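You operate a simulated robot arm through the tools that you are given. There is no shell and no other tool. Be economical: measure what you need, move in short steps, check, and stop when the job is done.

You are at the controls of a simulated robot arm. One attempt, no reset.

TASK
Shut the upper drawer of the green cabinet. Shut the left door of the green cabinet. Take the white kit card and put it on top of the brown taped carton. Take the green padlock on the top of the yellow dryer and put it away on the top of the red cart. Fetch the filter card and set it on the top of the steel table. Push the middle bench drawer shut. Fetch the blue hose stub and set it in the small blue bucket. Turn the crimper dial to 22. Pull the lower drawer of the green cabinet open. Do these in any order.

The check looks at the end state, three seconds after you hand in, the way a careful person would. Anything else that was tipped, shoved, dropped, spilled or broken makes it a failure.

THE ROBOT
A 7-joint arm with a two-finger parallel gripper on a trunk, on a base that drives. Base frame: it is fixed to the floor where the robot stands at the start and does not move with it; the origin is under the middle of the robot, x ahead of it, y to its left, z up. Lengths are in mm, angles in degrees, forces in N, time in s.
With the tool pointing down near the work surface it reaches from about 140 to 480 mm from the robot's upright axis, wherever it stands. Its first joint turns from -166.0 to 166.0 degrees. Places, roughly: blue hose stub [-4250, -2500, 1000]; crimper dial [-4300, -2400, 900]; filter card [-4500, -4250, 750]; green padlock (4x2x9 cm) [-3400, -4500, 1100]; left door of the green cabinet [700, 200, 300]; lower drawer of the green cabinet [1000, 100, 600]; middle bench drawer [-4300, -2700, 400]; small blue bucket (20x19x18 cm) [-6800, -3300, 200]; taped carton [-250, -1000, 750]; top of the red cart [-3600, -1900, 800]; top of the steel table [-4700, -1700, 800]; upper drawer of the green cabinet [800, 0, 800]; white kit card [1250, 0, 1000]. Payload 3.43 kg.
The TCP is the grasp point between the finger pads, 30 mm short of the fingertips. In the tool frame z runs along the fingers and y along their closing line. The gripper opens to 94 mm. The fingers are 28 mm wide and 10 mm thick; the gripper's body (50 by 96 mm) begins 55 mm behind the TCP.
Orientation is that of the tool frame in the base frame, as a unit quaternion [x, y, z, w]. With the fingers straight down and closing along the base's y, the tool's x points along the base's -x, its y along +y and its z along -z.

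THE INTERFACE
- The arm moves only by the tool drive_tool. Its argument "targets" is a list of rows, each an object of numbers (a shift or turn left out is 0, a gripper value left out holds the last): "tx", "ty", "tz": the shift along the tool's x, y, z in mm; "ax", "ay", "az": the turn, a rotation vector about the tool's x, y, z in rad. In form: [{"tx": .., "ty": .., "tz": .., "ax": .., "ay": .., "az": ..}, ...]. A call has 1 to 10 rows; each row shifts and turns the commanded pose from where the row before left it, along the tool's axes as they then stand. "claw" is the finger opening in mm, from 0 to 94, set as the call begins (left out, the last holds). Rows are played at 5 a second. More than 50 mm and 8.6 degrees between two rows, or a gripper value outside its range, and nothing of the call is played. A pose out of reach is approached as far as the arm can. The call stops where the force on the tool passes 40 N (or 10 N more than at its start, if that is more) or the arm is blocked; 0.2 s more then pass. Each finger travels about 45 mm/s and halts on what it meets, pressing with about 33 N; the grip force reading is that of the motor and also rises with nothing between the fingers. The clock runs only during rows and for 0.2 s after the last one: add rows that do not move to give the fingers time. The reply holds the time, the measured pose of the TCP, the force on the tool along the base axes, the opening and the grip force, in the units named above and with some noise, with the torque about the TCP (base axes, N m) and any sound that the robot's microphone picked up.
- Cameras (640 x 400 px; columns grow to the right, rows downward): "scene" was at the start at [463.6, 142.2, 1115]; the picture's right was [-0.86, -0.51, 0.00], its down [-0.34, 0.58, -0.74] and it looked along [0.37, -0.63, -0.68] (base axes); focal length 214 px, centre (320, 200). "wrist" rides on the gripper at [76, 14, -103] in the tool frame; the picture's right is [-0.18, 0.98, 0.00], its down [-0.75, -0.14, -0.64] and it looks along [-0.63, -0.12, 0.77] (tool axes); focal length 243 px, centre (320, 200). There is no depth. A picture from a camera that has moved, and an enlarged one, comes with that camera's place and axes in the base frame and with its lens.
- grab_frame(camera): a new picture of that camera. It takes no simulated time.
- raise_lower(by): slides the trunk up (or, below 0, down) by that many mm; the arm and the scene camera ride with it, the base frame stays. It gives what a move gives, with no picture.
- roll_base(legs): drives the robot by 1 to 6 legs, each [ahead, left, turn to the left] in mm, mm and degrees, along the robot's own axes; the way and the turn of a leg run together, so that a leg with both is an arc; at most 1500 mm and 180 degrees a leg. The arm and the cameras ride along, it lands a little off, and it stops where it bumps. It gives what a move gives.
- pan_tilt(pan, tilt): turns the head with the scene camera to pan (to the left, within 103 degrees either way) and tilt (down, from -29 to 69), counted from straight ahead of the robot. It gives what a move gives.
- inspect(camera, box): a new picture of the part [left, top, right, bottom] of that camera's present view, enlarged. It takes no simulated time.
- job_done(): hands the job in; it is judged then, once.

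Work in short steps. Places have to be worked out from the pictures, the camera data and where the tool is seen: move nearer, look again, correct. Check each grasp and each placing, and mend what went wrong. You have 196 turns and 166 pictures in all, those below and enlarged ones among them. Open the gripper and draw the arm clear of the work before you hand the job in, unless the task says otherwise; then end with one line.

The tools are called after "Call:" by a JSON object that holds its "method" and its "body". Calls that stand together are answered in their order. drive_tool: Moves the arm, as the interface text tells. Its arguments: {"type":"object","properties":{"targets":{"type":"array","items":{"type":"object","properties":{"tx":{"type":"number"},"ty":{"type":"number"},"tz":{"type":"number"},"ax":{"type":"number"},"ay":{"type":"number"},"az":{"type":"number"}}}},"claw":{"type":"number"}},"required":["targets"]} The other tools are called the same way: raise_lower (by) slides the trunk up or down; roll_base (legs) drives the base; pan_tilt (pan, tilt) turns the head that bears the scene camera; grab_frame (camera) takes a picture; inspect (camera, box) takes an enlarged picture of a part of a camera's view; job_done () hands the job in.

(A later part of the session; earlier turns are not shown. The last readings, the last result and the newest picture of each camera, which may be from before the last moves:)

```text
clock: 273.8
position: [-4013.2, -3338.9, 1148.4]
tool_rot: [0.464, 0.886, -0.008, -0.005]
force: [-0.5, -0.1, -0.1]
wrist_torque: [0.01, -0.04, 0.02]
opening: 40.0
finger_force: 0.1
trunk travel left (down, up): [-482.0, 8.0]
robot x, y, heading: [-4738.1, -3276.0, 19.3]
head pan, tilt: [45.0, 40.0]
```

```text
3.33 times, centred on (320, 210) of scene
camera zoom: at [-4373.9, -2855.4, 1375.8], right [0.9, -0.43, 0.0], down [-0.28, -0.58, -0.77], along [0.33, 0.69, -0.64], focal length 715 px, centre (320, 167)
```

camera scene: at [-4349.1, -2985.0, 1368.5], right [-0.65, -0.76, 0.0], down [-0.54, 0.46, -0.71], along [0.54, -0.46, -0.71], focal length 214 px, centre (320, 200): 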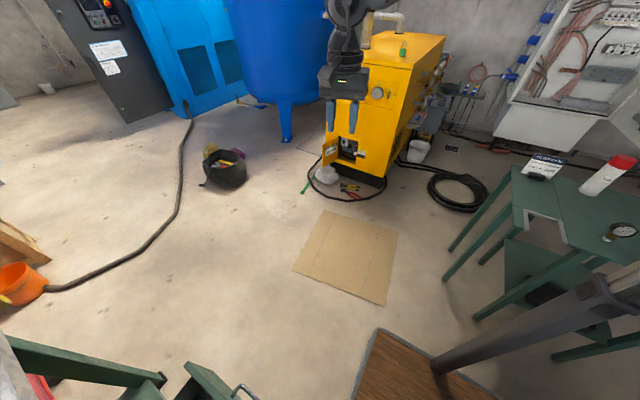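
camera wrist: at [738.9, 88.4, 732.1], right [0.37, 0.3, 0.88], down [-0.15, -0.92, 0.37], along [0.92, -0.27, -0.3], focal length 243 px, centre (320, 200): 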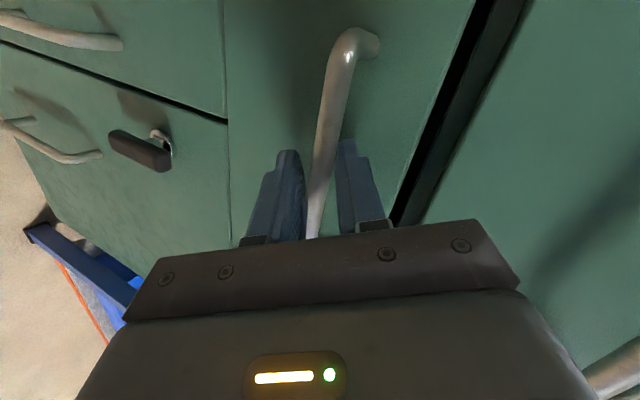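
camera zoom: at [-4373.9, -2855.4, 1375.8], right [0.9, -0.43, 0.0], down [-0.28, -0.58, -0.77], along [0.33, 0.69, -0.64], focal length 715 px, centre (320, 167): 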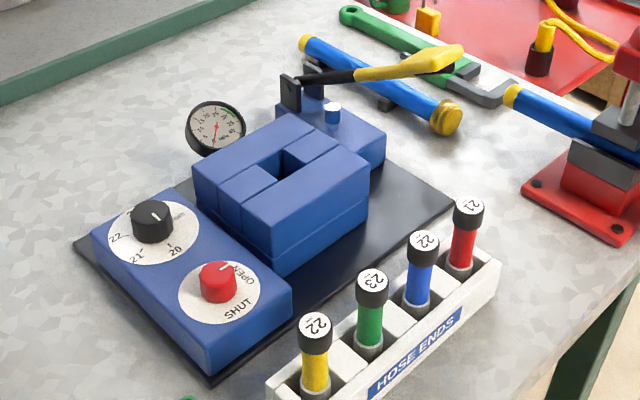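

Best working pose at the bench is facing -a with the bench on my right (arm side). Drive past the drawer, then turn right 180°.

Call:
{"method": "roll_base", "body": {"legs": [[1330, -115, 0], [0, 0, -90], [0, 0, -91]]}}

Call:
{"method": "pan_tilt", "body": {"pan": -45, "tilt": 50}}

Call:
{"method": "grab_frame", "body": {"camera": "scene"}}

```text
clock: 276.8
position: [-3700.2, -3161.2, 1148.3]
tool_rot: [0.415, 0.91, -0.009, -0.004]
force: [0.2, -0.4, 0.2]
wrist_torque: [-0.02, 0.0, -0.03]
opening: 40.0
finger_force: 0.0
trunk travel left (down, up): [-482.0, 8.0]
robot x, y, heading: [-4426.5, -3173.8, 24.9]
head pan, tilt: [45.0, 40.0]
stopped in leg 1: the robot was blocked; the commanded pose is now the measured one
```

```text
clock: 278.4
position: [-3699.2, -3160.8, 1147.8]
tool_rot: [0.416, 0.909, -0.008, -0.005]
force: [-0.3, 0.1, 0.5]
wrist_torque: [-0.04, 0.02, 0.01]
opening: 40.1
finger_force: 0.1
trunk travel left (down, up): [-482.0, 8.0]
robot x, y, heading: [-4427.6, -3174.4, 25.9]
head pan, tilt: [-45.0, 50.0]
```

```text
70 pictures are left
camera scene: at [-4064.6, -2825.6, 1361.6], right [-0.33, -0.94, 0.0], down [-0.72, 0.26, -0.64], along [0.61, -0.22, -0.77], focal length 214 px, centre (320, 200)
```

scene: 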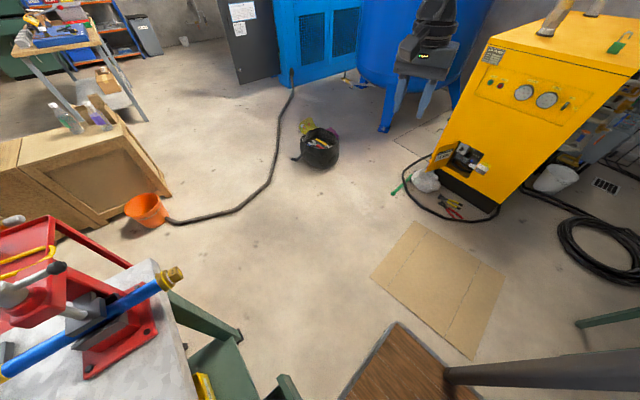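

The deck corner caught the open drawer's edge. Back up, shift right 110, straighten, and continue past it.

Call:
{"method": "roll_base", "body": {"legs": [[-120, 0, 0], [0, -115, 0], [0, 0, -8.2]]}}

Call:
{"method": "pan_tilt", "body": {"pan": 25, "tilt": 69}}

Call:
{"method": "grab_frame", "body": {"camera": "scene"}}

```text
clock: 281.1
position: [-3764.4, -3422.7, 1148.8]
tool_rot: [0.48, 0.877, -0.008, -0.005]
force: [1.3, 0.6, -0.2]
wrist_torque: [-0.02, 0.03, -0.03]
opening: 40.2
finger_force: 0.0
trunk travel left (down, up): [-482.0, 8.0]
robot x, y, heading: [-4487.0, -3328.9, 17.1]
head pan, tilt: [-45.0, 50.0]
```

```text
clock: 282.5
position: [-3763.8, -3422.5, 1148.4]
tool_rot: [0.48, 0.877, -0.008, -0.006]
force: [0.1, -0.2, 0.0]
wrist_torque: [0.02, -0.01, -0.01]
opening: 39.8
finger_force: 0.0
trunk travel left (down, up): [-482.0, 8.0]
robot x, y, heading: [-4483.6, -3326.5, 17.4]
head pan, tilt: [25.0, 68.8]
```

```text
69 pictures are left
camera scene: at [-4103.8, -2963.6, 1339.7], right [0.67, -0.74, 0.0], down [-0.69, -0.62, -0.36], along [0.27, 0.24, -0.93], focal length 214 px, centre (320, 200)
```

scene: 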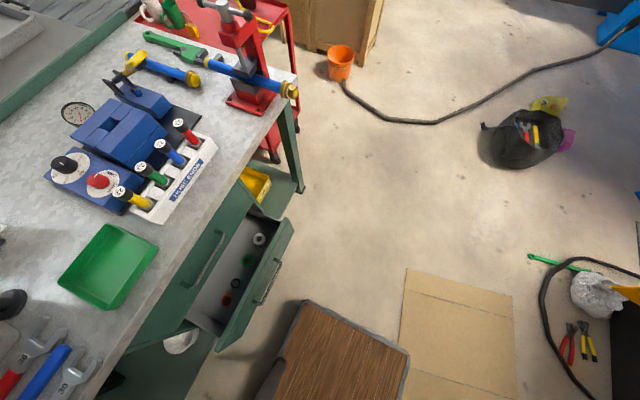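

Now clearly past the drawer's line. Shift left 50 while driving ahead 1130, then turn right 180° in two legs.

Call:
{"method": "roll_base", "body": {"legs": [[0, 50, 0], [1130, 0, 0], [0, 0, -90], [0, 0, -90]]}}

Call:
{"method": "pan_tilt", "body": {"pan": -40, "tilt": 55}}

Call:
{"method": "grab_frame", "body": {"camera": "scene"}}

```text
clock: 296.4
position: [-4133.3, -2861.2, 1149.0]
tool_rot: [0.876, -0.483, 0.006, -0.009]
force: [0.3, 0.2, -0.2]
wrist_torque: [-0.01, -0.01, -0.01]
opening: 40.1
finger_force: 0.0
trunk travel left (down, up): [-482.0, 8.0]
robot x, y, heading: [-3413.8, -2958.5, -163.1]
head pan, tilt: [25.0, 68.8]
```

```text
clock: 297.8
position: [-4133.9, -2861.9, 1147.6]
tool_rot: [0.875, -0.484, 0.005, -0.009]
force: [0.2, 0.6, -0.4]
wrist_torque: [-0.01, 0.0, 0.0]
opening: 39.9
finger_force: 0.1
trunk travel left (down, up): [-482.0, 8.0]
robot x, y, heading: [-3412.6, -2955.4, -163.2]
head pan, tilt: [-40.0, 55.0]
```

```text
68 pictures are left
camera scene: at [-3822.6, -3258.8, 1355.1], right [0.39, 0.92, 0.0], down [0.75, -0.32, -0.57], along [-0.53, 0.23, -0.82], focal length 214 px, centre (320, 200)
```

scene: 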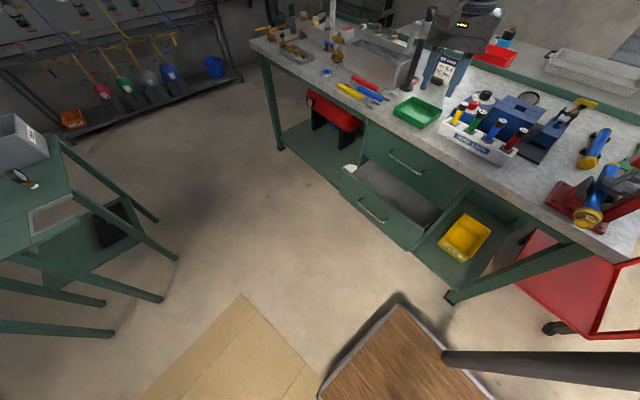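

I'm positioned right in front of the drawer (handle ≈ z 508). Tilt the tool toward the bench, lower the trunk, then the arm.

Call:
{"method": "drive_tool", "body": {"targets": [{"ay": -0.149, "ty": -15}, {"ay": -0.149, "ty": -15}, {"ay": -0.149}, {"ay": -0.149}], "claw": 0}}

Call:
{"method": "raise_lower", "body": {"by": -400}}

Call:
{"method": "drive_tool", "body": {"targets": [{"tx": 25.4, "tz": 37.2}, {"tx": 25.4, "tz": 37.2}, {"tx": 25.4, "tz": 37.2}, {"tx": 25.4, "tz": 37.2}, {"tx": 25.4, "tz": 37.2}]}}

Call:
{"method": "grab_frame", "body": {"camera": "scene"}}

```text
clock: 299.0
position: [-4098.4, -2853.4, 1125.1]
tool_rot: [0.841, -0.476, -0.224, -0.129]
force: [-0.4, -0.1, -0.3]
wrist_torque: [0.03, 0.01, 0.03]
opening: 0.1
finger_force: 32.8
trunk travel left (down, up): [-482.0, 8.0]
robot x, y, heading: [-3416.2, -2957.7, -163.2]
head pan, tilt: [-40.0, 55.0]
stopped in row 4: the arm was blocked; the commanded pose is now the measured one
```

```text
clock: 302.8
position: [-4097.8, -2852.1, 724.2]
tool_rot: [0.841, -0.476, -0.224, -0.127]
force: [0.4, -0.1, -0.9]
wrist_torque: [-0.02, 0.01, -0.03]
opening: 0.0
finger_force: 33.3
trunk travel left (down, up): [-82.0, 408.0]
robot x, y, heading: [-3415.4, -2959.5, -163.1]
head pan, tilt: [-40.0, 55.0]
```

```text
clock: 304.0
position: [-4088.7, -2866.4, 500.4]
tool_rot: [0.841, -0.475, -0.226, -0.13]
force: [0.3, -0.2, 0.0]
wrist_torque: [0.04, 0.01, -0.01]
opening: 0.3
finger_force: 33.2
trunk travel left (down, up): [-82.0, 408.0]
robot x, y, heading: [-3412.6, -2958.4, -163.6]
head pan, tilt: [-40.0, 55.0]
```

```text
67 pictures are left
camera scene: at [-3822.6, -3258.5, 955.2], right [0.4, 0.92, 0.0], down [0.75, -0.32, -0.57], along [-0.53, 0.23, -0.82], focal length 214 px, centre (320, 200)
```

scene: 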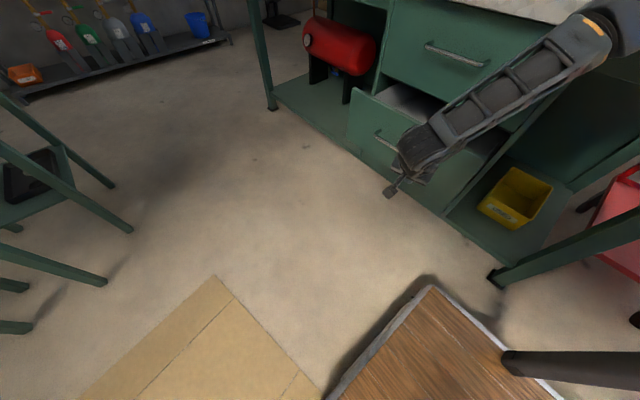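

Tool is in front of the drawer. Push by strafing the base right (toward the bench).

Call:
{"method": "roll_base", "body": {"legs": [[0, -150, 0]]}}

Call:
{"method": "grab_frame", "body": {"camera": "scene"}}

```text
clock: 305.4
position: [-4122.5, -2750.4, 502.7]
tool_rot: [0.847, -0.467, -0.221, -0.124]
force: [0.1, 0.2, -0.2]
wrist_torque: [-0.01, -0.02, -0.03]
opening: 0.1
finger_force: 32.6
trunk travel left (down, up): [-82.0, 408.0]
robot x, y, heading: [-3450.0, -2825.0, -163.2]
head pan, tilt: [-40.0, 55.0]
stopped in leg 1: the robot was blocked; the commanded pose is now the measured one
```

```text
66 pictures are left
camera scene: at [-3857.2, -3129.9, 955.7], right [0.39, 0.92, 0.0], down [0.75, -0.32, -0.58], along [-0.53, 0.23, -0.82], focal length 214 px, centre (320, 200)
```

scene: 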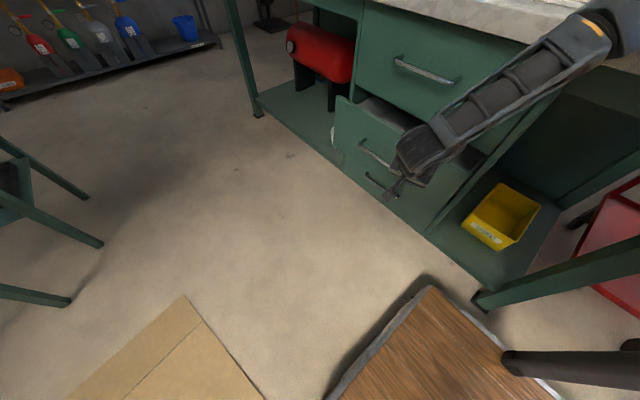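

The forearm meets the bench edge. I move away while rotating 30° to the right so the arm points at the drawer instead of lying alongside the bench.

Call:
{"method": "roll_base", "body": {"legs": [[-30, 60, 0], [-60, 250, -30]]}}

Call:
{"method": "grab_frame", "body": {"camera": "scene"}}

```text
clock: 307.3
position: [-4014.5, -2755.8, 505.0]
tool_rot: [0.8, -0.542, -0.214, -0.145]
force: [-0.4, -0.4, -0.1]
wrist_torque: [0.01, 0.02, -0.05]
opening: 0.2
finger_force: 32.9
trunk travel left (down, up): [-82.0, 408.0]
robot x, y, heading: [-3364.4, -2972.2, -175.4]
head pan, tilt: [-40.0, 55.0]
stopped in leg 2: the robot was blocked; the commanded pose is now the measured one
```

```text
65 pictures are left
camera scene: at [-3826.7, -3178.6, 954.5], right [0.58, 0.82, 0.0], down [0.67, -0.47, -0.57], along [-0.47, 0.33, -0.82], focal length 214 px, centre (320, 200)
```

scene: 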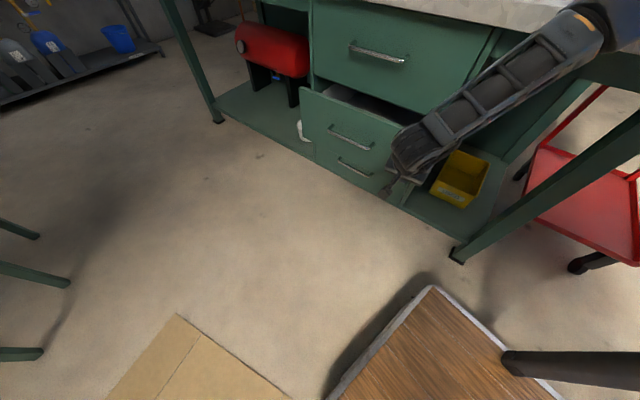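

The tool is at the drawer's corner; back straight away from the bench first.

Call:
{"method": "roll_base", "body": {"legs": [[0, 170, 0]]}}

Call:
{"method": "grab_frame", "body": {"camera": "scene"}}

```text
clock: 308.8
position: [-3999.7, -2927.0, 504.6]
tool_rot: [0.8, -0.544, -0.211, -0.144]
force: [-0.9, -0.5, 0.0]
wrist_torque: [0.02, 0.02, -0.01]
opening: 0.3
finger_force: 32.8
trunk travel left (down, up): [-82.0, 408.0]
robot x, y, heading: [-3348.5, -3140.6, -175.2]
head pan, tilt: [-40.0, 55.0]
```

```text
64 pictures are left
camera scene: at [-3812.3, -3348.7, 955.1], right [0.58, 0.82, 0.0], down [0.67, -0.47, -0.57], along [-0.47, 0.33, -0.82], focal length 214 px, centre (320, 200)
```

scene: 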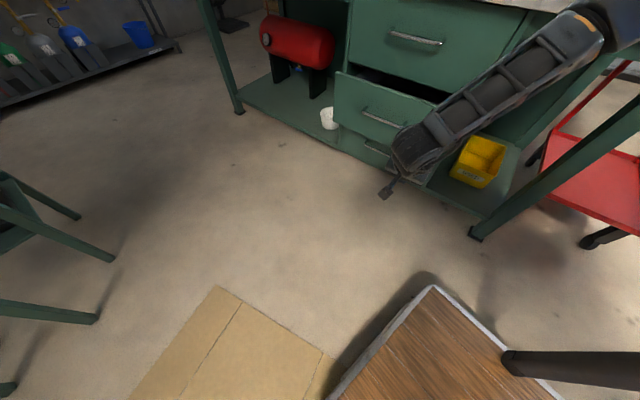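

Drawer is still ~100 mm open. Turn 9° more to the right and advance along the bench so the tool faces the drawer's panel.

Call:
{"method": "roll_base", "body": {"legs": [[0, 0, -9.3], [135, 50, 0]]}}

Call:
{"method": "grab_frame", "body": {"camera": "scene"}}

Call:
{"method": "grab_frame", "body": {"camera": "wrist"}}

```text
clock: 310.8
position: [-4093.9, -2862.9, 504.9]
tool_rot: [0.753, -0.607, -0.199, -0.16]
force: [0.1, 0.1, 0.1]
wrist_torque: [0.02, 0.02, -0.02]
opening: 0.0
finger_force: 33.3
trunk travel left (down, up): [-82.0, 408.0]
robot x, y, heading: [-3488.0, -3179.0, 175.5]
head pan, tilt: [-40.0, 55.0]
```

```text
63 pictures are left
camera scene: at [-3978.1, -3310.2, 955.1], right [0.7, 0.71, 0.0], down [0.58, -0.58, -0.57], along [-0.41, 0.4, -0.82], focal length 214 px, centre (320, 200)
```

scene: 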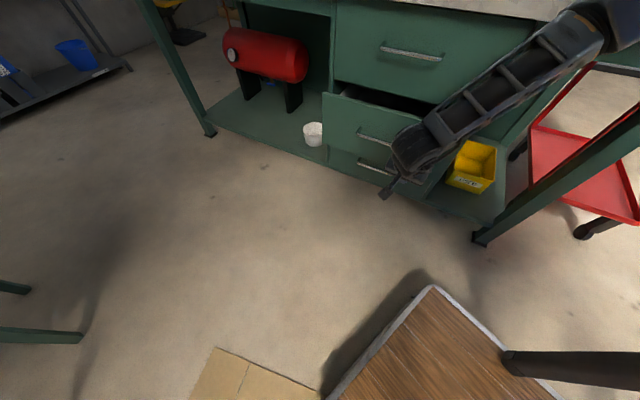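

```text
62 pictures are left
camera wrist: at [-4082.8, -2980.8, 553.7], right [-0.99, -0.05, 0.09], down [0.07, 0.36, 0.93], along [-0.08, 0.93, -0.35], focal length 243 px, centre (320, 200)
```

wrist: 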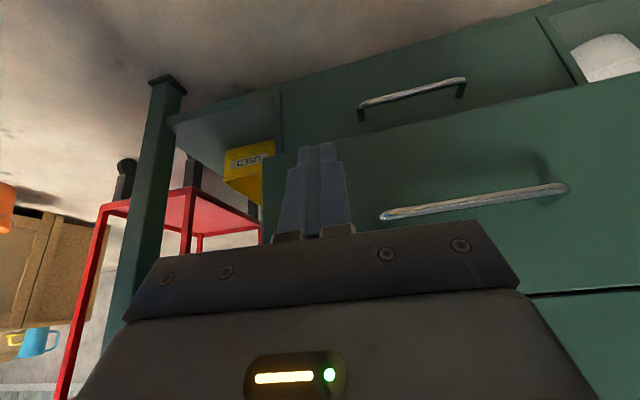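

Fingers face the drawer's panel near its right end. Shift 45 mm along and push toward the bench 110 mm.

Call:
{"method": "roll_base", "body": {"legs": [[42, 17, 0], [41, -102, 0]]}}

Call:
{"method": "grab_frame", "body": {"camera": "scene"}}

```text
clock: 312.5
position: [-4171.1, -2770.8, 505.4]
tool_rot: [0.752, -0.606, -0.2, -0.162]
force: [0.0, 0.5, 0.3]
wrist_torque: [-0.03, -0.01, -0.01]
opening: 0.3
finger_force: 32.7
trunk travel left (down, up): [-82.0, 408.0]
robot x, y, heading: [-3566.4, -3085.9, 175.6]
head pan, tilt: [-40.0, 55.0]
```

```text
61 pictures are left
camera scene: at [-4053.8, -3218.1, 955.1], right [0.7, 0.71, 0.0], down [0.58, -0.58, -0.57], along [-0.41, 0.4, -0.82], focal length 214 px, centre (320, 200)
```

scene: 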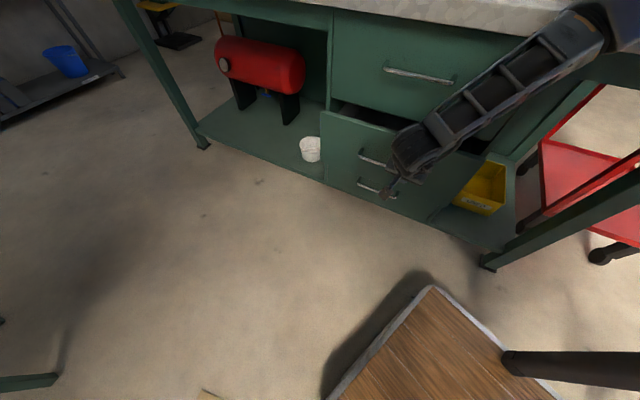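

In contact or nearly. Keep pushing 70 mm.

Call:
{"method": "roll_base", "body": {"legs": [[26, -65, 0]]}}

Call:
{"method": "roll_base", "body": {"legs": [[15, -37, 0]]}}

Call:
{"method": "grab_frame", "body": {"camera": "scene"}}

```text
clock: 313.6
position: [-4184.0, -2724.0, 506.3]
tool_rot: [0.759, -0.602, -0.194, -0.155]
force: [0.0, 0.7, 0.5]
wrist_torque: [0.0, -0.01, 0.0]
opening: 0.0
finger_force: 33.5
trunk travel left (down, up): [-82.0, 408.0]
robot x, y, heading: [-3578.7, -3028.7, 175.3]
head pan, tilt: [-40.0, 55.0]
stopped in leg 1: the robot was blocked; the commanded pose is now the measured one
```

```text
clock: 314.3
position: [-4183.3, -2727.2, 506.9]
tool_rot: [0.762, -0.599, -0.192, -0.152]
force: [0.4, -0.5, -0.7]
wrist_torque: [-0.04, 0.01, 0.02]
opening: 0.2
finger_force: 32.5
trunk travel left (down, up): [-82.0, 408.0]
robot x, y, heading: [-3582.8, -3027.2, 175.6]
head pan, tilt: [-40.0, 55.0]
stopped in leg 1: the robot was blocked; the commanded pose is now the measured one
```

```text
60 pictures are left
camera scene: at [-4068.9, -3160.8, 955.4], right [0.7, 0.71, 0.0], down [0.58, -0.57, -0.58], along [-0.41, 0.4, -0.82], focal length 214 px, centre (320, 200)
```

scene: 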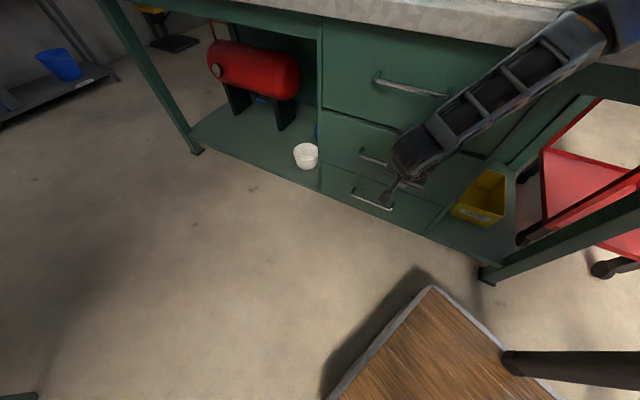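

Nearly shut; finish with the arm itself pushing 25 mm toward the bench.

Call:
{"method": "drive_tool", "body": {"targets": [{"tx": -8, "tz": 4}, {"tx": -8, "tz": 4}, {"tx": -8, "tz": 4}, {"tx": -8, "tz": 4}]}}

Call:
{"method": "inspect", "body": {"camera": "scene", "box": [290, 60, 450, 220]}}

```text
clock: 315.5
position: [-4182.7, -2726.8, 495.3]
tool_rot: [0.773, -0.595, -0.17, -0.137]
force: [0.1, 0.4, 0.3]
wrist_torque: [0.04, -0.02, -0.02]
opening: 0.2
finger_force: 33.3
trunk travel left (down, up): [-82.0, 408.0]
robot x, y, heading: [-3585.1, -3026.1, 175.6]
head pan, tilt: [-40.0, 55.0]
stopped in row 4: the arm was blocked; the commanded pose is now the measured one
```

```text
2.50 times, centred on (370, 140) of scene
camera zoom: at [-4070.7, -3167.2, 957.8], right [0.7, 0.72, 0.0], down [0.59, -0.57, -0.58], along [-0.41, 0.4, -0.82], focal length 536 px, centre (195, 350)
```

zoom: 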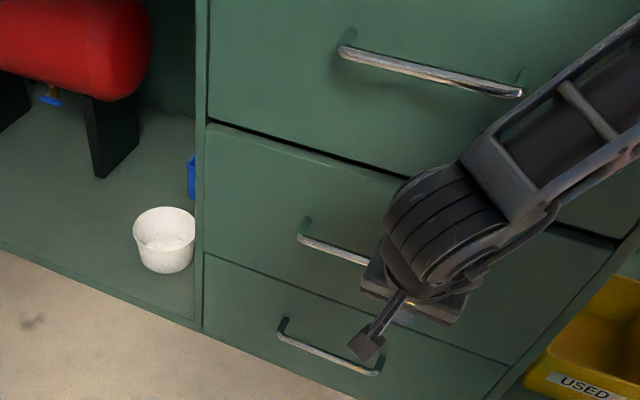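

Looks nearly flush; back off to judge it.

Call:
{"method": "roll_base", "body": {"legs": [[-30, 150, 0]]}}

Call:
{"method": "grab_frame", "body": {"camera": "wrist"}}

Call:
{"method": "inspect", "body": {"camera": "scene", "box": [290, 0, 530, 240]}}

```text
clock: 316.9
position: [-4166.2, -2871.1, 493.0]
tool_rot: [0.771, -0.597, -0.172, -0.14]
force: [-0.9, -0.1, -0.4]
wrist_torque: [-0.01, 0.0, -0.01]
opening: 0.0
finger_force: 33.5
trunk travel left (down, up): [-82.0, 408.0]
robot x, y, heading: [-3562.3, -3181.8, 175.9]
head pan, tilt: [-40.0, 55.0]
```

```text
58 pictures are left
camera wrist: at [-4151.6, -2984.6, 550.6], right [-0.99, -0.09, 0.07], down [0.03, 0.42, 0.91], along [-0.11, 0.9, -0.42], focal length 243 px, centre (320, 200)
```

wrist: 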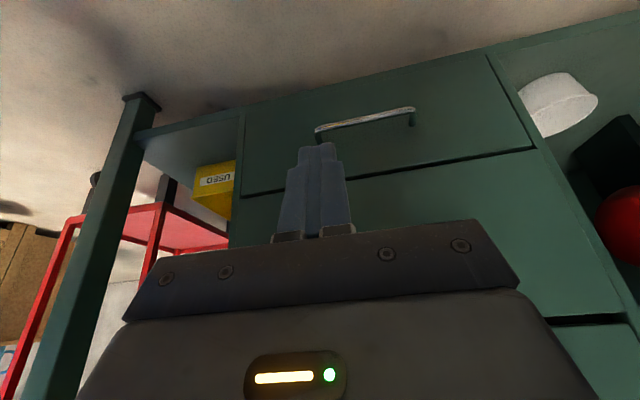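

```text
1.67 times, centred on (410, 120) of scene
camera zoom: at [-4052.5, -3315.3, 955.1], right [0.7, 0.72, 0.0], down [0.59, -0.57, -0.57], along [-0.41, 0.4, -0.82], focal length 358 px, centre (170, 333)
```

zoom: 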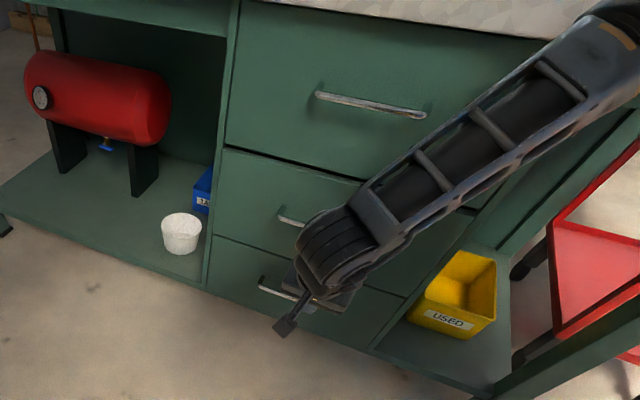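

The drawer looks flush. Now raise everything, re-level the tool, and relocate to face the bench squarely for the dial.

Call:
{"method": "raise_lower", "body": {"by": 400}}

Call:
{"method": "drive_tool", "body": {"targets": [{"ay": 0.14, "tz": -30}, {"ay": 0.14, "tz": -30}, {"ay": 0.14, "tz": -40}, {"tz": -40}, {"tz": -40}, {"tz": -40}]}}

Call:
{"method": "roll_base", "body": {"legs": [[1063, 295, 0], [0, 0, -68.4]]}}

Call:
{"method": "pan_tilt", "body": {"pan": -60, "tilt": 55}}

Call:
{"method": "grab_frame", "body": {"camera": "scene"}}

```text
clock: 320.7
position: [-4166.3, -2871.8, 893.0]
tool_rot: [0.772, -0.596, -0.172, -0.14]
force: [-1.0, -0.1, 0.1]
wrist_torque: [0.06, 0.0, 0.04]
opening: 0.1
finger_force: 33.0
trunk travel left (down, up): [-482.0, 8.0]
robot x, y, heading: [-3563.6, -3178.6, 175.8]
head pan, tilt: [-40.0, 55.0]
```

```text
clock: 322.3
position: [-4180.2, -2965.1, 1079.2]
tool_rot: [0.821, -0.57, 0.031, 0.03]
force: [0.0, -0.8, -0.3]
wrist_torque: [0.0, -0.04, -0.02]
opening: 0.0
finger_force: 32.4
trunk travel left (down, up): [-482.0, 8.0]
robot x, y, heading: [-3565.7, -3179.8, 176.3]
head pan, tilt: [-40.0, 55.0]
stopped in row 6: the arm was blocked; the commanded pose is now the measured one
```

```text
clock: 330.9
position: [-4666.6, -2746.3, 1080.9]
tool_rot: [-0.361, 0.932, -0.009, -0.041]
force: [-0.5, -0.5, -0.7]
wrist_torque: [0.03, -0.02, -0.02]
opening: 0.1
finger_force: 33.0
trunk travel left (down, up): [-482.0, 8.0]
robot x, y, heading: [-4632.7, -3397.8, 107.6]
head pan, tilt: [-40.0, 55.0]
```

```text
clock: 331.7
position: [-4666.5, -2747.0, 1080.9]
tool_rot: [-0.36, 0.932, -0.01, -0.041]
force: [0.0, 0.6, -0.2]
wrist_torque: [0.01, 0.01, -0.03]
opening: 0.0
finger_force: 33.7
trunk travel left (down, up): [-482.0, 8.0]
robot x, y, heading: [-4637.1, -3403.5, 107.9]
head pan, tilt: [-60.0, 55.0]
```

```text
56 pictures are left
camera scene: at [-4922.5, -3009.9, 1355.1], right [0.74, -0.67, 0.0], down [-0.55, -0.61, -0.57], along [0.39, 0.42, -0.82], focal length 214 px, centre (320, 200)
```

scene: 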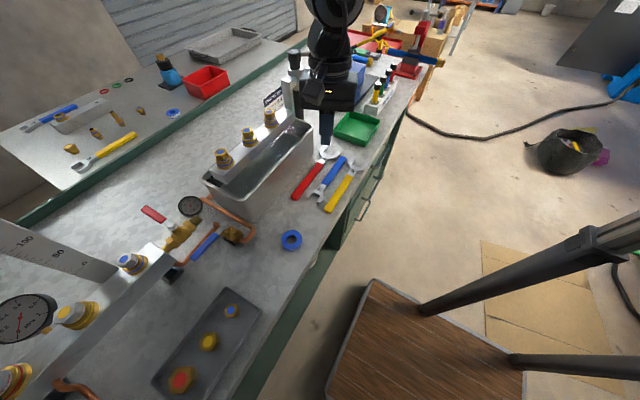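

Clear. Move forward 80, then strafe right 345 to line up with the dial.

Call:
{"method": "roll_base", "body": {"legs": [[80, 0, 0], [0, -345, 0]]}}

Call:
{"method": "grab_frame", "body": {"camera": "wrist"}}

Call:
{"method": "grab_frame", "body": {"camera": "scene"}}

```text
clock: 334.6
position: [-4365.7, -2566.8, 1079.9]
tool_rot: [-0.361, 0.932, -0.009, -0.042]
force: [-0.3, 0.6, -0.2]
wrist_torque: [0.02, -0.04, 0.0]
opening: 0.3
finger_force: 33.0
trunk travel left (down, up): [-482.0, 8.0]
robot x, y, heading: [-4337.6, -3216.6, 107.7]
head pan, tilt: [-60.0, 55.0]
```

```text
55 pictures are left
camera wrist: at [-4422.9, -2602.7, 1187.0], right [-0.53, 0.85, 0.0], down [0.7, 0.43, 0.57], along [0.49, 0.3, -0.82], focal length 243 px, centre (320, 200)
```

wrist: 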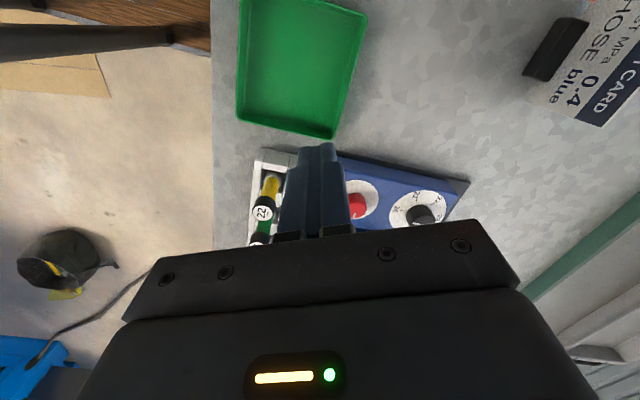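

```text
54 pictures are left
camera scene: at [-4621.0, -2830.3, 1355.1], right [0.74, -0.67, 0.0], down [-0.55, -0.61, -0.57], along [0.39, 0.42, -0.82], focal length 214 px, centre (320, 200)
```

scene: 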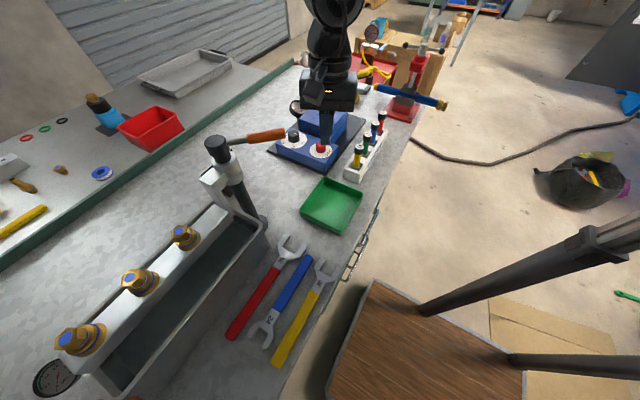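

Dial triangulates to (-4332,-2400,946). Zoom in on the dial's scale.

Call:
{"method": "inspect", "body": {"camera": "wrist", "box": [330, 160, 480, 235]}}

```text
4.27 times, centred on (405, 198) of wrist
camera zoom: at [-4422.9, -2602.7, 1187.0], right [-0.53, 0.85, 0.0], down [0.7, 0.43, 0.57], along [0.49, 0.3, -0.82], focal length 1035 px, centre (-43, 211)
```

zoom: 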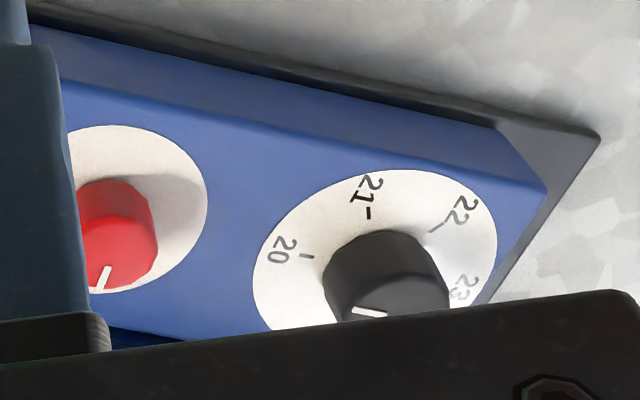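

Get a tight scene-camera view of the knob's pointer.

Call:
{"method": "inspect", "body": {"camera": "scene", "box": [264, 115, 344, 165]}}

```text
8.00 times, centred on (304, 140) of scene
camera zoom: at [-4621.0, -2830.3, 1355.1], right [0.74, -0.67, 0.0], down [-0.55, -0.61, -0.57], along [0.39, 0.42, -0.82], focal length 1716 px, centre (448, 680)
```

zoom: 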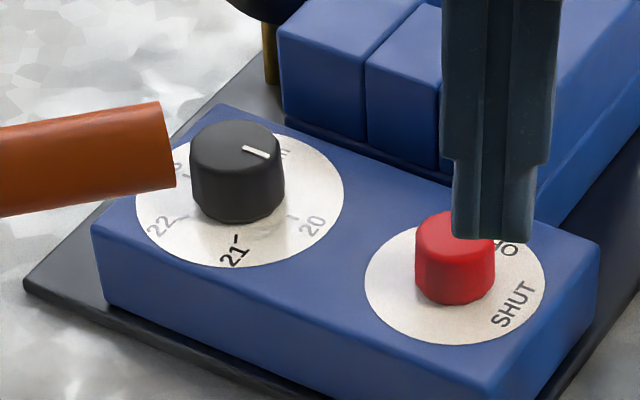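

The knob points at 20 now; 22 is 120° clockwise from above. I level the tool, pre-rotate it 35° counter-clockwise, strafe right 83 and extend the arm over the knob at height.

Call:
{"method": "drive_tool", "body": {"targets": [{"ax": 0.014, "ay": -0.085}, {"az": -0.124}, {"az": -0.124}, {"az": -0.124}, {"az": -0.123}, {"az": -0.123}], "claw": 48}}

Call:
{"method": "roll_base", "body": {"legs": [[0, -83, 0]]}}

Call:
{"method": "drive_tool", "body": {"targets": [{"tx": -32, "ty": 18.5}, {"tx": -32, "ty": 18.5}, {"tx": -32, "ty": 18.5}, {"tx": -32, "ty": 18.5}]}}

Call:
{"method": "grab_frame", "body": {"camera": "wrist"}}

```text
clock: 336.0
position: [-4365.0, -2566.7, 1080.4]
tool_rot: [-0.628, 0.778, 0.0, 0.0]
force: [0.1, -0.1, 0.4]
wrist_torque: [0.02, -0.03, 0.02]
opening: 47.7
finger_force: 0.0
trunk travel left (down, up): [-482.0, 8.0]
robot x, y, heading: [-4335.3, -3223.1, 107.6]
head pan, tilt: [-60.0, 55.0]
```

```text
clock: 337.1
position: [-4285.7, -2541.4, 1079.0]
tool_rot: [-0.627, 0.779, -0.001, 0.001]
force: [0.0, 0.5, 0.7]
wrist_torque: [-0.03, -0.02, -0.03]
opening: 48.2
finger_force: 0.1
trunk travel left (down, up): [-482.0, 8.0]
robot x, y, heading: [-4254.6, -3191.9, 107.9]
head pan, tilt: [-60.0, 55.0]
```

```text
clock: 338.1
position: [-4332.8, -2402.1, 1079.1]
tool_rot: [-0.627, 0.779, 0.0, 0.0]
force: [0.6, -1.0, 0.5]
wrist_torque: [0.01, -0.03, 0.02]
opening: 47.9
finger_force: 0.1
trunk travel left (down, up): [-482.0, 8.0]
robot x, y, heading: [-4253.6, -3195.3, 107.9]
head pan, tilt: [-60.0, 55.0]
```

```text
51 pictures are left
camera wrist: at [-4361.6, -2473.3, 1180.1], right [-0.92, 0.39, 0.0], down [0.3, 0.71, 0.64], along [0.25, 0.59, -0.77], focal length 243 px, centre (320, 200)
```

wrist: 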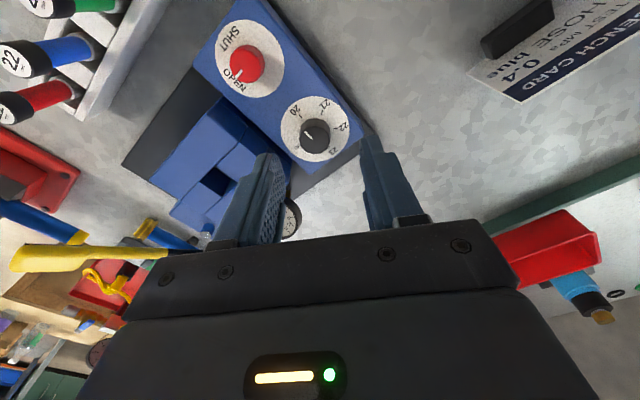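

Knob axis is at about (-4319,-2376). Shift and descend 60 mm, then recheck.

Call:
{"method": "drive_tool", "body": {"targets": [{"tx": -28, "ty": -8}, {"tz": 30}, {"tz": 30}]}}

Call:
{"method": "grab_frame", "body": {"camera": "wrist"}}

```text
clock: 338.9
position: [-4318.8, -2375.4, 1019.7]
tool_rot: [-0.628, 0.778, -0.001, -0.001]
force: [-0.6, -0.3, 0.2]
wrist_torque: [0.01, 0.03, 0.02]
opening: 48.0
finger_force: 0.0
trunk travel left (down, up): [-482.0, 8.0]
robot x, y, heading: [-4254.5, -3194.2, 107.8]
head pan, tilt: [-60.0, 55.0]
```

```text
50 pictures are left
camera wrist: at [-4348.1, -2447.1, 1120.2], right [-0.92, 0.39, 0.0], down [0.3, 0.71, 0.64], along [0.25, 0.59, -0.77], focal length 243 px, centre (320, 200)
```

wrist: 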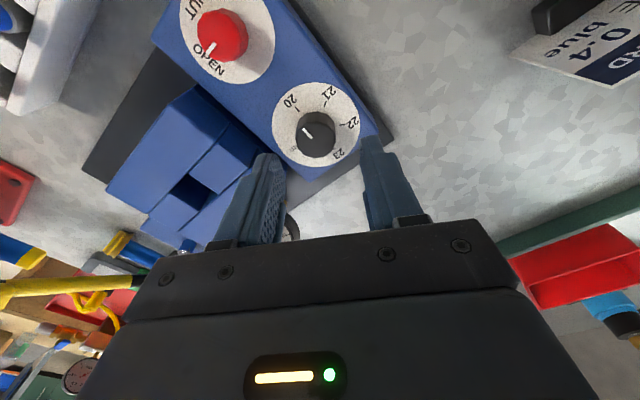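

Aligned within 5 mm. Narrow to 42 and descend 48 mm, watching force.

Call:
{"method": "drive_tool", "body": {"targets": [{"ty": -3}, {"tz": 15}, {"tz": 15}, {"tz": 12}, {"tz": 6}], "claw": 42}}

Call:
{"method": "grab_frame", "body": {"camera": "wrist"}}

```text
clock: 340.1
position: [-4314.6, -2376.2, 970.7]
tool_rot: [-0.628, 0.779, 0.0, 0.0]
force: [-0.4, -0.4, -0.1]
wrist_torque: [0.01, 0.05, -0.03]
opening: 41.8
finger_force: 0.1
trunk travel left (down, up): [-482.0, 8.0]
robot x, y, heading: [-4255.5, -3193.9, 107.6]
head pan, tilt: [-60.0, 55.0]
```

```text
49 pictures are left
camera wrist: at [-4343.8, -2447.0, 1072.3], right [-0.92, 0.39, 0.0], down [0.3, 0.71, 0.64], along [0.25, 0.59, -0.77], focal length 243 px, centre (320, 200)
```

wrist: 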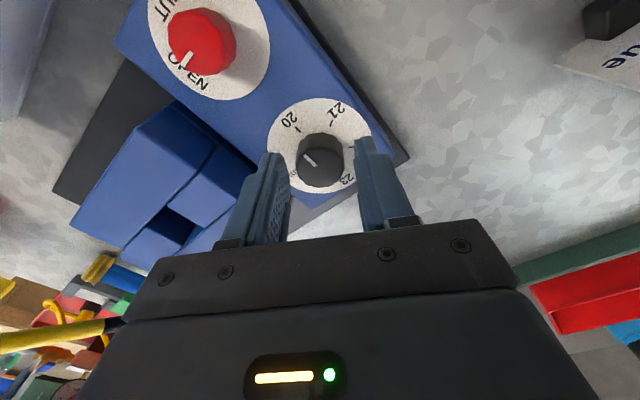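

Knob is between the fingers. Down 10 more, then close gently.

Call:
{"method": "drive_tool", "body": {"targets": [{"tz": 5}, {"tz": 5}]}}

Call:
{"method": "drive_tool", "body": {"targets": [{}, {}, {}], "claw": 0}}

Call:
{"method": "grab_frame", "body": {"camera": "wrist"}}

```text
clock: 340.6
position: [-4314.9, -2376.6, 960.6]
tool_rot: [-0.628, 0.779, -0.001, -0.001]
force: [-0.4, -0.2, -0.5]
wrist_torque: [-0.01, -0.04, -0.01]
opening: 42.1
finger_force: 0.0
trunk travel left (down, up): [-482.0, 8.0]
robot x, y, heading: [-4252.7, -3196.1, 107.5]
head pan, tilt: [-60.0, 55.0]
```

```text
clock: 341.4
position: [-4314.1, -2375.4, 960.8]
tool_rot: [-0.627, 0.779, 0.0, 0.0]
force: [-0.1, 0.2, 0.1]
wrist_torque: [-0.01, -0.02, 0.03]
opening: 0.1
finger_force: 24.4
trunk travel left (down, up): [-482.0, 8.0]
robot x, y, heading: [-4254.2, -3196.2, 107.8]
head pan, tilt: [-60.0, 55.0]
```

```text
48 pictures are left
camera wrist: at [-4343.9, -2447.2, 1062.3], right [-0.92, 0.39, 0.0], down [0.3, 0.71, 0.64], along [0.25, 0.59, -0.77], focal length 243 px, centre (320, 200)
```

wrist: 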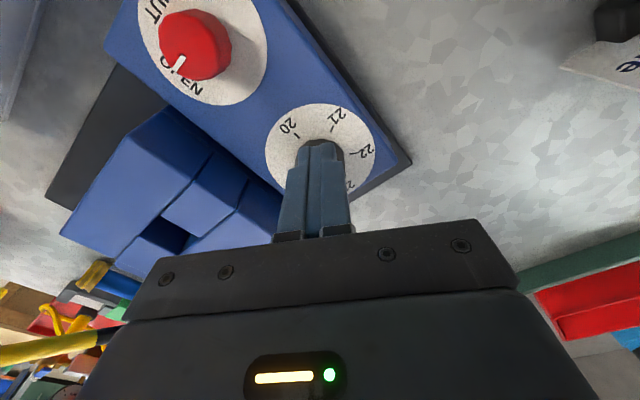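

The fingers closed above the knob, so the dial sits lower (~900). Open, shift 12 mm forward, go down 18 and look.

Call:
{"method": "drive_tool", "body": {"targets": [{}, {}, {"tx": -12}, {}], "claw": 44}}

Call:
{"method": "drive_tool", "body": {"targets": [{"tz": 6}, {"tz": 6}, {"tz": 6}]}}

Call:
{"method": "grab_frame", "body": {"camera": "wrist"}}

```text
clock: 342.4
position: [-4310.5, -2364.3, 960.5]
tool_rot: [-0.628, 0.779, 0.0, 0.0]
force: [1.0, 0.0, -0.1]
wrist_torque: [0.0, -0.01, 0.02]
opening: 43.7
finger_force: 0.1
trunk travel left (down, up): [-482.0, 8.0]
robot x, y, heading: [-4256.9, -3190.4, 107.9]
head pan, tilt: [-60.0, 55.0]
```

```text
clock: 343.2
position: [-4311.1, -2364.6, 944.1]
tool_rot: [-0.628, 0.779, 0.0, 0.0]
force: [-0.8, -0.8, -0.6]
wrist_torque: [-0.02, 0.0, 0.01]
opening: 44.0
finger_force: 0.1
trunk travel left (down, up): [-482.0, 8.0]
robot x, y, heading: [-4257.9, -3191.6, 107.9]
head pan, tilt: [-60.0, 55.0]
```

```text
47 pictures are left
camera wrist: at [-4341.3, -2435.4, 1044.6], right [-0.92, 0.39, 0.0], down [0.3, 0.71, 0.64], along [0.25, 0.59, -0.77], focal length 243 px, centre (320, 200)
```

wrist: 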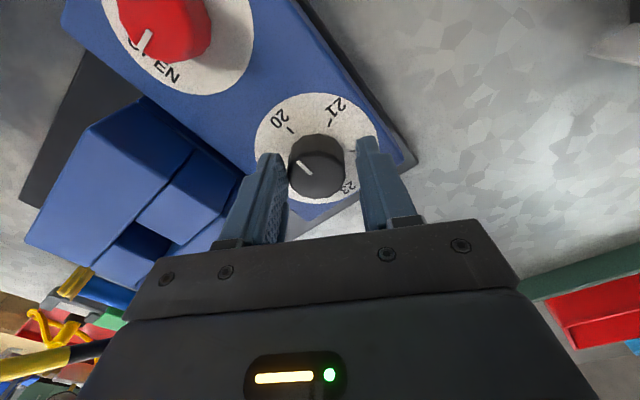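

Plate is at z≈899 and centered under the tool. Down 9 mm and close on the knob.

Call:
{"method": "drive_tool", "body": {"targets": [{"ty": -3, "tz": 3}, {"tz": 6}]}}

Call:
{"method": "drive_tool", "body": {"targets": [{}, {}, {}], "claw": 10}}

```text
clock: 343.9
position: [-4308.9, -2364.3, 935.2]
tool_rot: [-0.628, 0.778, -0.001, -0.001]
force: [0.5, 1.1, -0.1]
wrist_torque: [-0.01, 0.02, -0.01]
opening: 44.2
finger_force: 0.1
trunk travel left (down, up): [-482.0, 8.0]
robot x, y, heading: [-4257.2, -3193.8, 108.0]
head pan, tilt: [-60.0, 55.0]
```

```text
clock: 344.6
position: [-4308.8, -2365.0, 933.8]
tool_rot: [-0.628, 0.779, -0.001, 0.0]
force: [0.4, 0.4, -0.8]
wrist_torque: [0.03, -0.02, 0.0]
opening: 36.9
finger_force: 45.2
trunk travel left (down, up): [-482.0, 8.0]
robot x, y, heading: [-4259.9, -3193.0, 107.7]
head pan, tilt: [-60.0, 55.0]
```

Knob gripped (37 mm). Turn 120° clockwise in two calls.

Call:
{"method": "drive_tool", "body": {"targets": [{"az": 0.1496}, {"az": 0.1496}, {"az": 0.1496}, {"az": 0.1496}, {"az": 0.1496}, {"az": 0.1496}, {"az": 0.1496}]}}

Call:
{"method": "drive_tool", "body": {"targets": [{"az": 0.1496}, {"az": 0.1496}, {"az": 0.1496}, {"az": 0.1496}, {"az": 0.1496}, {"az": 0.1496}, {"az": 0.1496}, {}]}}

Call:
{"method": "grab_frame", "body": {"camera": "wrist"}}

```text
clock: 346.0
position: [-4312.5, -2361.5, 934.5]
tool_rot: [-0.249, 0.968, 0.003, -0.001]
force: [-2.4, 8.0, -13.1]
wrist_torque: [0.33, 0.39, 0.03]
opening: 37.2
finger_force: 44.6
trunk travel left (down, up): [-482.0, 8.0]
robot x, y, heading: [-4254.3, -3194.7, 107.9]
head pan, tilt: [-60.0, 55.0]
stopped in row 6: the force on the tool passed its limit at 41 N (the readings are from after the stop); the commanded pose is now the measured one
```

```text
clock: 346.9
position: [-4312.7, -2359.3, 935.6]
tool_rot: [-0.028, 1.0, 0.005, -0.003]
force: [0.2, 11.2, -18.3]
wrist_torque: [0.3, 0.12, 0.09]
opening: 36.7
finger_force: 44.8
trunk travel left (down, up): [-482.0, 8.0]
robot x, y, heading: [-4252.1, -3193.3, 107.8]
head pan, tilt: [-60.0, 55.0]
stopped in row 4: the force on the tool passed its limit at 41 N (the readings are from after the stop); the commanded pose is now the measured one
```

```text
46 pictures are left
camera wrist: at [-4388.3, -2350.7, 1036.3], right [0.13, 0.99, 0.01], down [0.76, -0.1, 0.64], along [0.63, -0.07, -0.77], focal length 243 px, centre (320, 200)
```

wrist: 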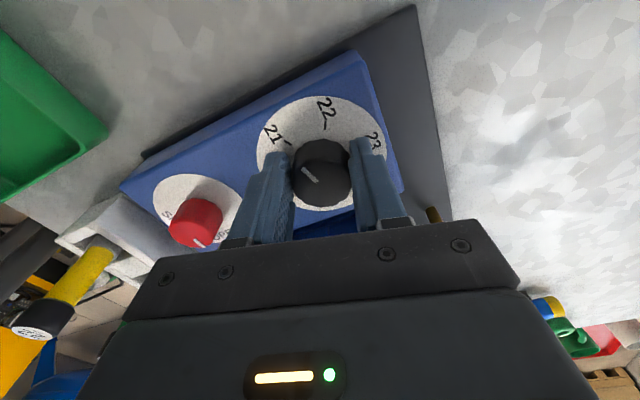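

Turned ~75° (pointer just past 21). Re-grip to relieve the side force, then continue.

Call:
{"method": "drive_tool", "body": {"targets": [{}, {}, {}], "claw": 44}}

Call:
{"method": "drive_tool", "body": {"targets": [{}, {}, {}], "claw": 10}}

Call:
{"method": "drive_tool", "body": {"targets": [{"az": 0.13}, {"az": 0.13}, {"az": 0.13}, {"az": 0.13}, {}]}}

Call:
{"method": "inspect", "body": {"camera": "wrist", "box": [230, 80, 420, 230]}}

```text
clock: 347.7
position: [-4312.9, -2359.8, 936.4]
tool_rot: [-0.028, 1.0, 0.005, -0.003]
force: [0.1, 0.1, 0.0]
wrist_torque: [0.03, 0.01, -0.02]
opening: 44.3
finger_force: 0.1
trunk travel left (down, up): [-482.0, 8.0]
robot x, y, heading: [-4256.3, -3192.0, 107.9]
head pan, tilt: [-60.0, 55.0]
```

```text
clock: 348.5
position: [-4313.1, -2360.1, 937.1]
tool_rot: [-0.027, 1.0, 0.007, -0.002]
force: [-0.3, 10.8, -2.0]
wrist_torque: [0.44, 0.18, 0.06]
opening: 36.6
finger_force: 45.5
trunk travel left (down, up): [-482.0, 8.0]
robot x, y, heading: [-4257.7, -3192.6, 108.1]
head pan, tilt: [-60.0, 55.0]
```

```text
clock: 349.6
position: [-4312.0, -2357.2, 936.5]
tool_rot: [0.229, 0.973, 0.008, -0.005]
force: [-0.7, 8.6, -11.4]
wrist_torque: [0.52, -0.06, 0.04]
opening: 36.8
finger_force: 45.3
trunk travel left (down, up): [-482.0, 8.0]
robot x, y, heading: [-4256.1, -3192.7, 107.5]
head pan, tilt: [-60.0, 55.0]
stopped in row 5: the force on the tool passed its limit at 41 N (the readings are from after the stop); the commanded pose is now the measured one
```

```text
2.67 times, centred on (325, 155) of wrist
camera zoom: at [-4372.6, -2312.0, 1038.3], right [0.6, 0.8, 0.01], down [0.62, -0.47, 0.63], along [0.51, -0.37, -0.78], focal length 647 px, centre (307, 320)
```

zoom: 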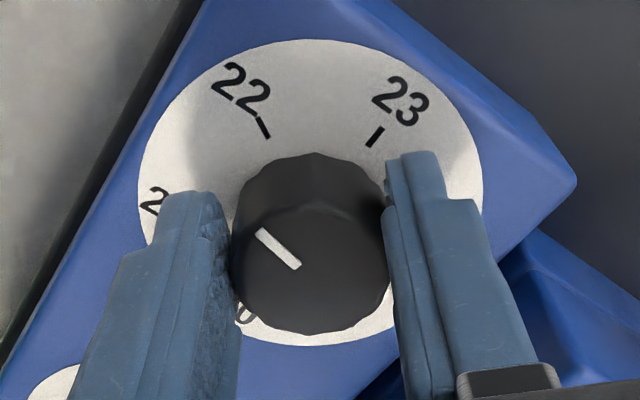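

About 17–20° short of 22. Turn 0.31 rad more.

Call:
{"method": "drive_tool", "body": {"targets": [{}, {}], "claw": 44}}

Call:
{"method": "drive_tool", "body": {"targets": [{}, {}, {}], "claw": 10}}

Call:
{"method": "drive_tool", "body": {"targets": [{"az": 0.1}, {"az": 0.1}, {"az": 0.11}]}}

Call:
{"method": "drive_tool", "body": {"targets": [{}, {}, {"tz": -15}, {"tz": -25}, {"tz": -25}], "claw": 46}}

Call:
{"method": "inspect", "body": {"camera": "wrist", "box": [220, 40, 420, 190]}}

```text
clock: 350.2
position: [-4312.1, -2357.9, 935.9]
tool_rot: [0.229, 0.973, 0.007, -0.004]
force: [0.2, 0.1, -0.5]
wrist_torque: [0.03, 0.02, 0.0]
opening: 44.0
finger_force: 0.0
trunk travel left (down, up): [-482.0, 8.0]
robot x, y, heading: [-4256.2, -3194.3, 107.8]
head pan, tilt: [-60.0, 55.0]
```

```text
clock: 351.0
position: [-4311.5, -2356.2, 937.5]
tool_rot: [0.229, 0.973, 0.007, -0.004]
force: [2.5, 7.0, -0.7]
wrist_torque: [0.39, 0.05, 0.01]
opening: 36.9
finger_force: 45.2
trunk travel left (down, up): [-482.0, 8.0]
robot x, y, heading: [-4257.1, -3195.2, 107.8]
head pan, tilt: [-60.0, 55.0]
```

```text
clock: 351.8
position: [-4311.4, -2356.2, 938.5]
tool_rot: [0.377, 0.926, 0.007, -0.007]
force: [6.5, 21.3, -2.0]
wrist_torque: [0.46, -0.76, 0.07]
opening: 36.7
finger_force: 45.1
trunk travel left (down, up): [-482.0, 8.0]
robot x, y, heading: [-4259.3, -3194.1, 107.9]
head pan, tilt: [-60.0, 55.0]
```

```text
clock: 353.0
position: [-4311.6, -2360.1, 1002.0]
tool_rot: [0.376, 0.927, 0.004, -0.006]
force: [-0.6, 0.4, 0.3]
wrist_torque: [-0.03, -0.02, 0.0]
opening: 45.8
finger_force: 0.1
trunk travel left (down, up): [-482.0, 8.0]
robot x, y, heading: [-4255.7, -3196.6, 107.5]
head pan, tilt: [-60.0, 55.0]
```

```text
2.67 times, centred on (320, 115) of wrist
camera zoom: at [-4355.1, -2297.3, 1103.7], right [0.82, 0.58, 0.0], down [0.45, -0.64, 0.63], along [0.36, -0.51, -0.78], focal length 647 px, centre (320, 427)
```

zoom: 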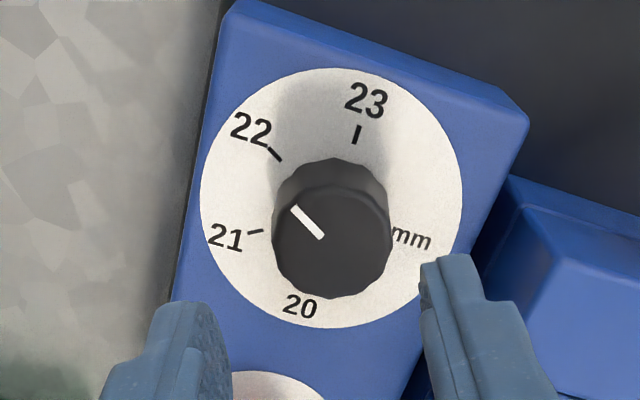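

The pointer is on 22. Next the blue stub: cap top at (-4128,-2532,964), neighbors 60 mm apart along the bench. Raise, rotate the closing line to front-back, and move over it.

Call:
{"method": "drive_tool", "body": {"targets": [{"tz": -45}, {"az": -0.145}, {"az": -0.145}, {"az": -0.145}, {"az": -0.145}, {"az": -0.145}, {"az": -0.145}, {"az": -0.145}, {"az": -0.066}], "claw": 56}}

Call:
{"method": "drive_tool", "body": {"targets": [{"ty": -40, "tx": -24}, {"ty": -40, "tx": -24}, {"ty": -40, "tx": -24}, {"ty": -40, "tx": -25}, {"ty": -40, "tx": -25}, {"ty": -20}]}}

Call:
{"method": "grab_frame", "body": {"camera": "wrist"}}

```text
clock: 355.0
position: [-4311.4, -2359.5, 1047.9]
tool_rot: [-0.154, 0.988, 0.008, -0.003]
force: [0.3, -0.2, -0.3]
wrist_torque: [0.0, 0.0, -0.01]
opening: 55.7
finger_force: 0.1
trunk travel left (down, up): [-482.0, 8.0]
robot x, y, heading: [-4255.0, -3190.3, 108.1]
head pan, tilt: [-60.0, 55.0]
```

```text
clock: 356.4
position: [-4126.8, -2530.6, 1044.1]
tool_rot: [-0.154, 0.988, 0.009, -0.003]
force: [0.5, -0.6, -0.1]
wrist_torque: [0.0, -0.02, -0.01]
opening: 56.0
finger_force: 0.0
trunk travel left (down, up): [-482.0, 8.0]
robot x, y, heading: [-4257.9, -3186.9, 108.0]
head pan, tilt: [-60.0, 55.0]
```

```text
43 pictures are left
camera wrist: at [-4202.8, -2542.4, 1144.9], right [-0.12, 0.99, 0.02], down [0.76, 0.09, 0.64], along [0.63, 0.09, -0.77], focal length 243 px, centre (320, 200)
```

wrist: 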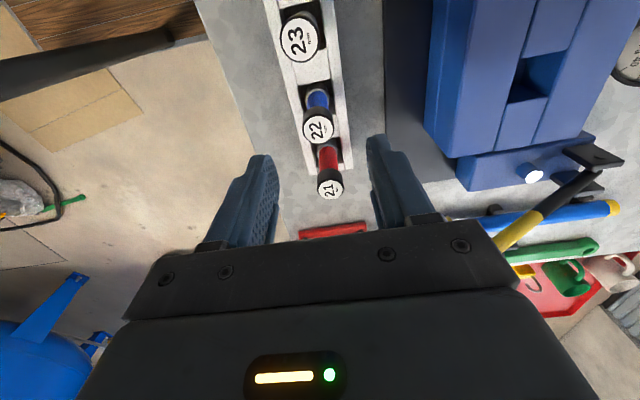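

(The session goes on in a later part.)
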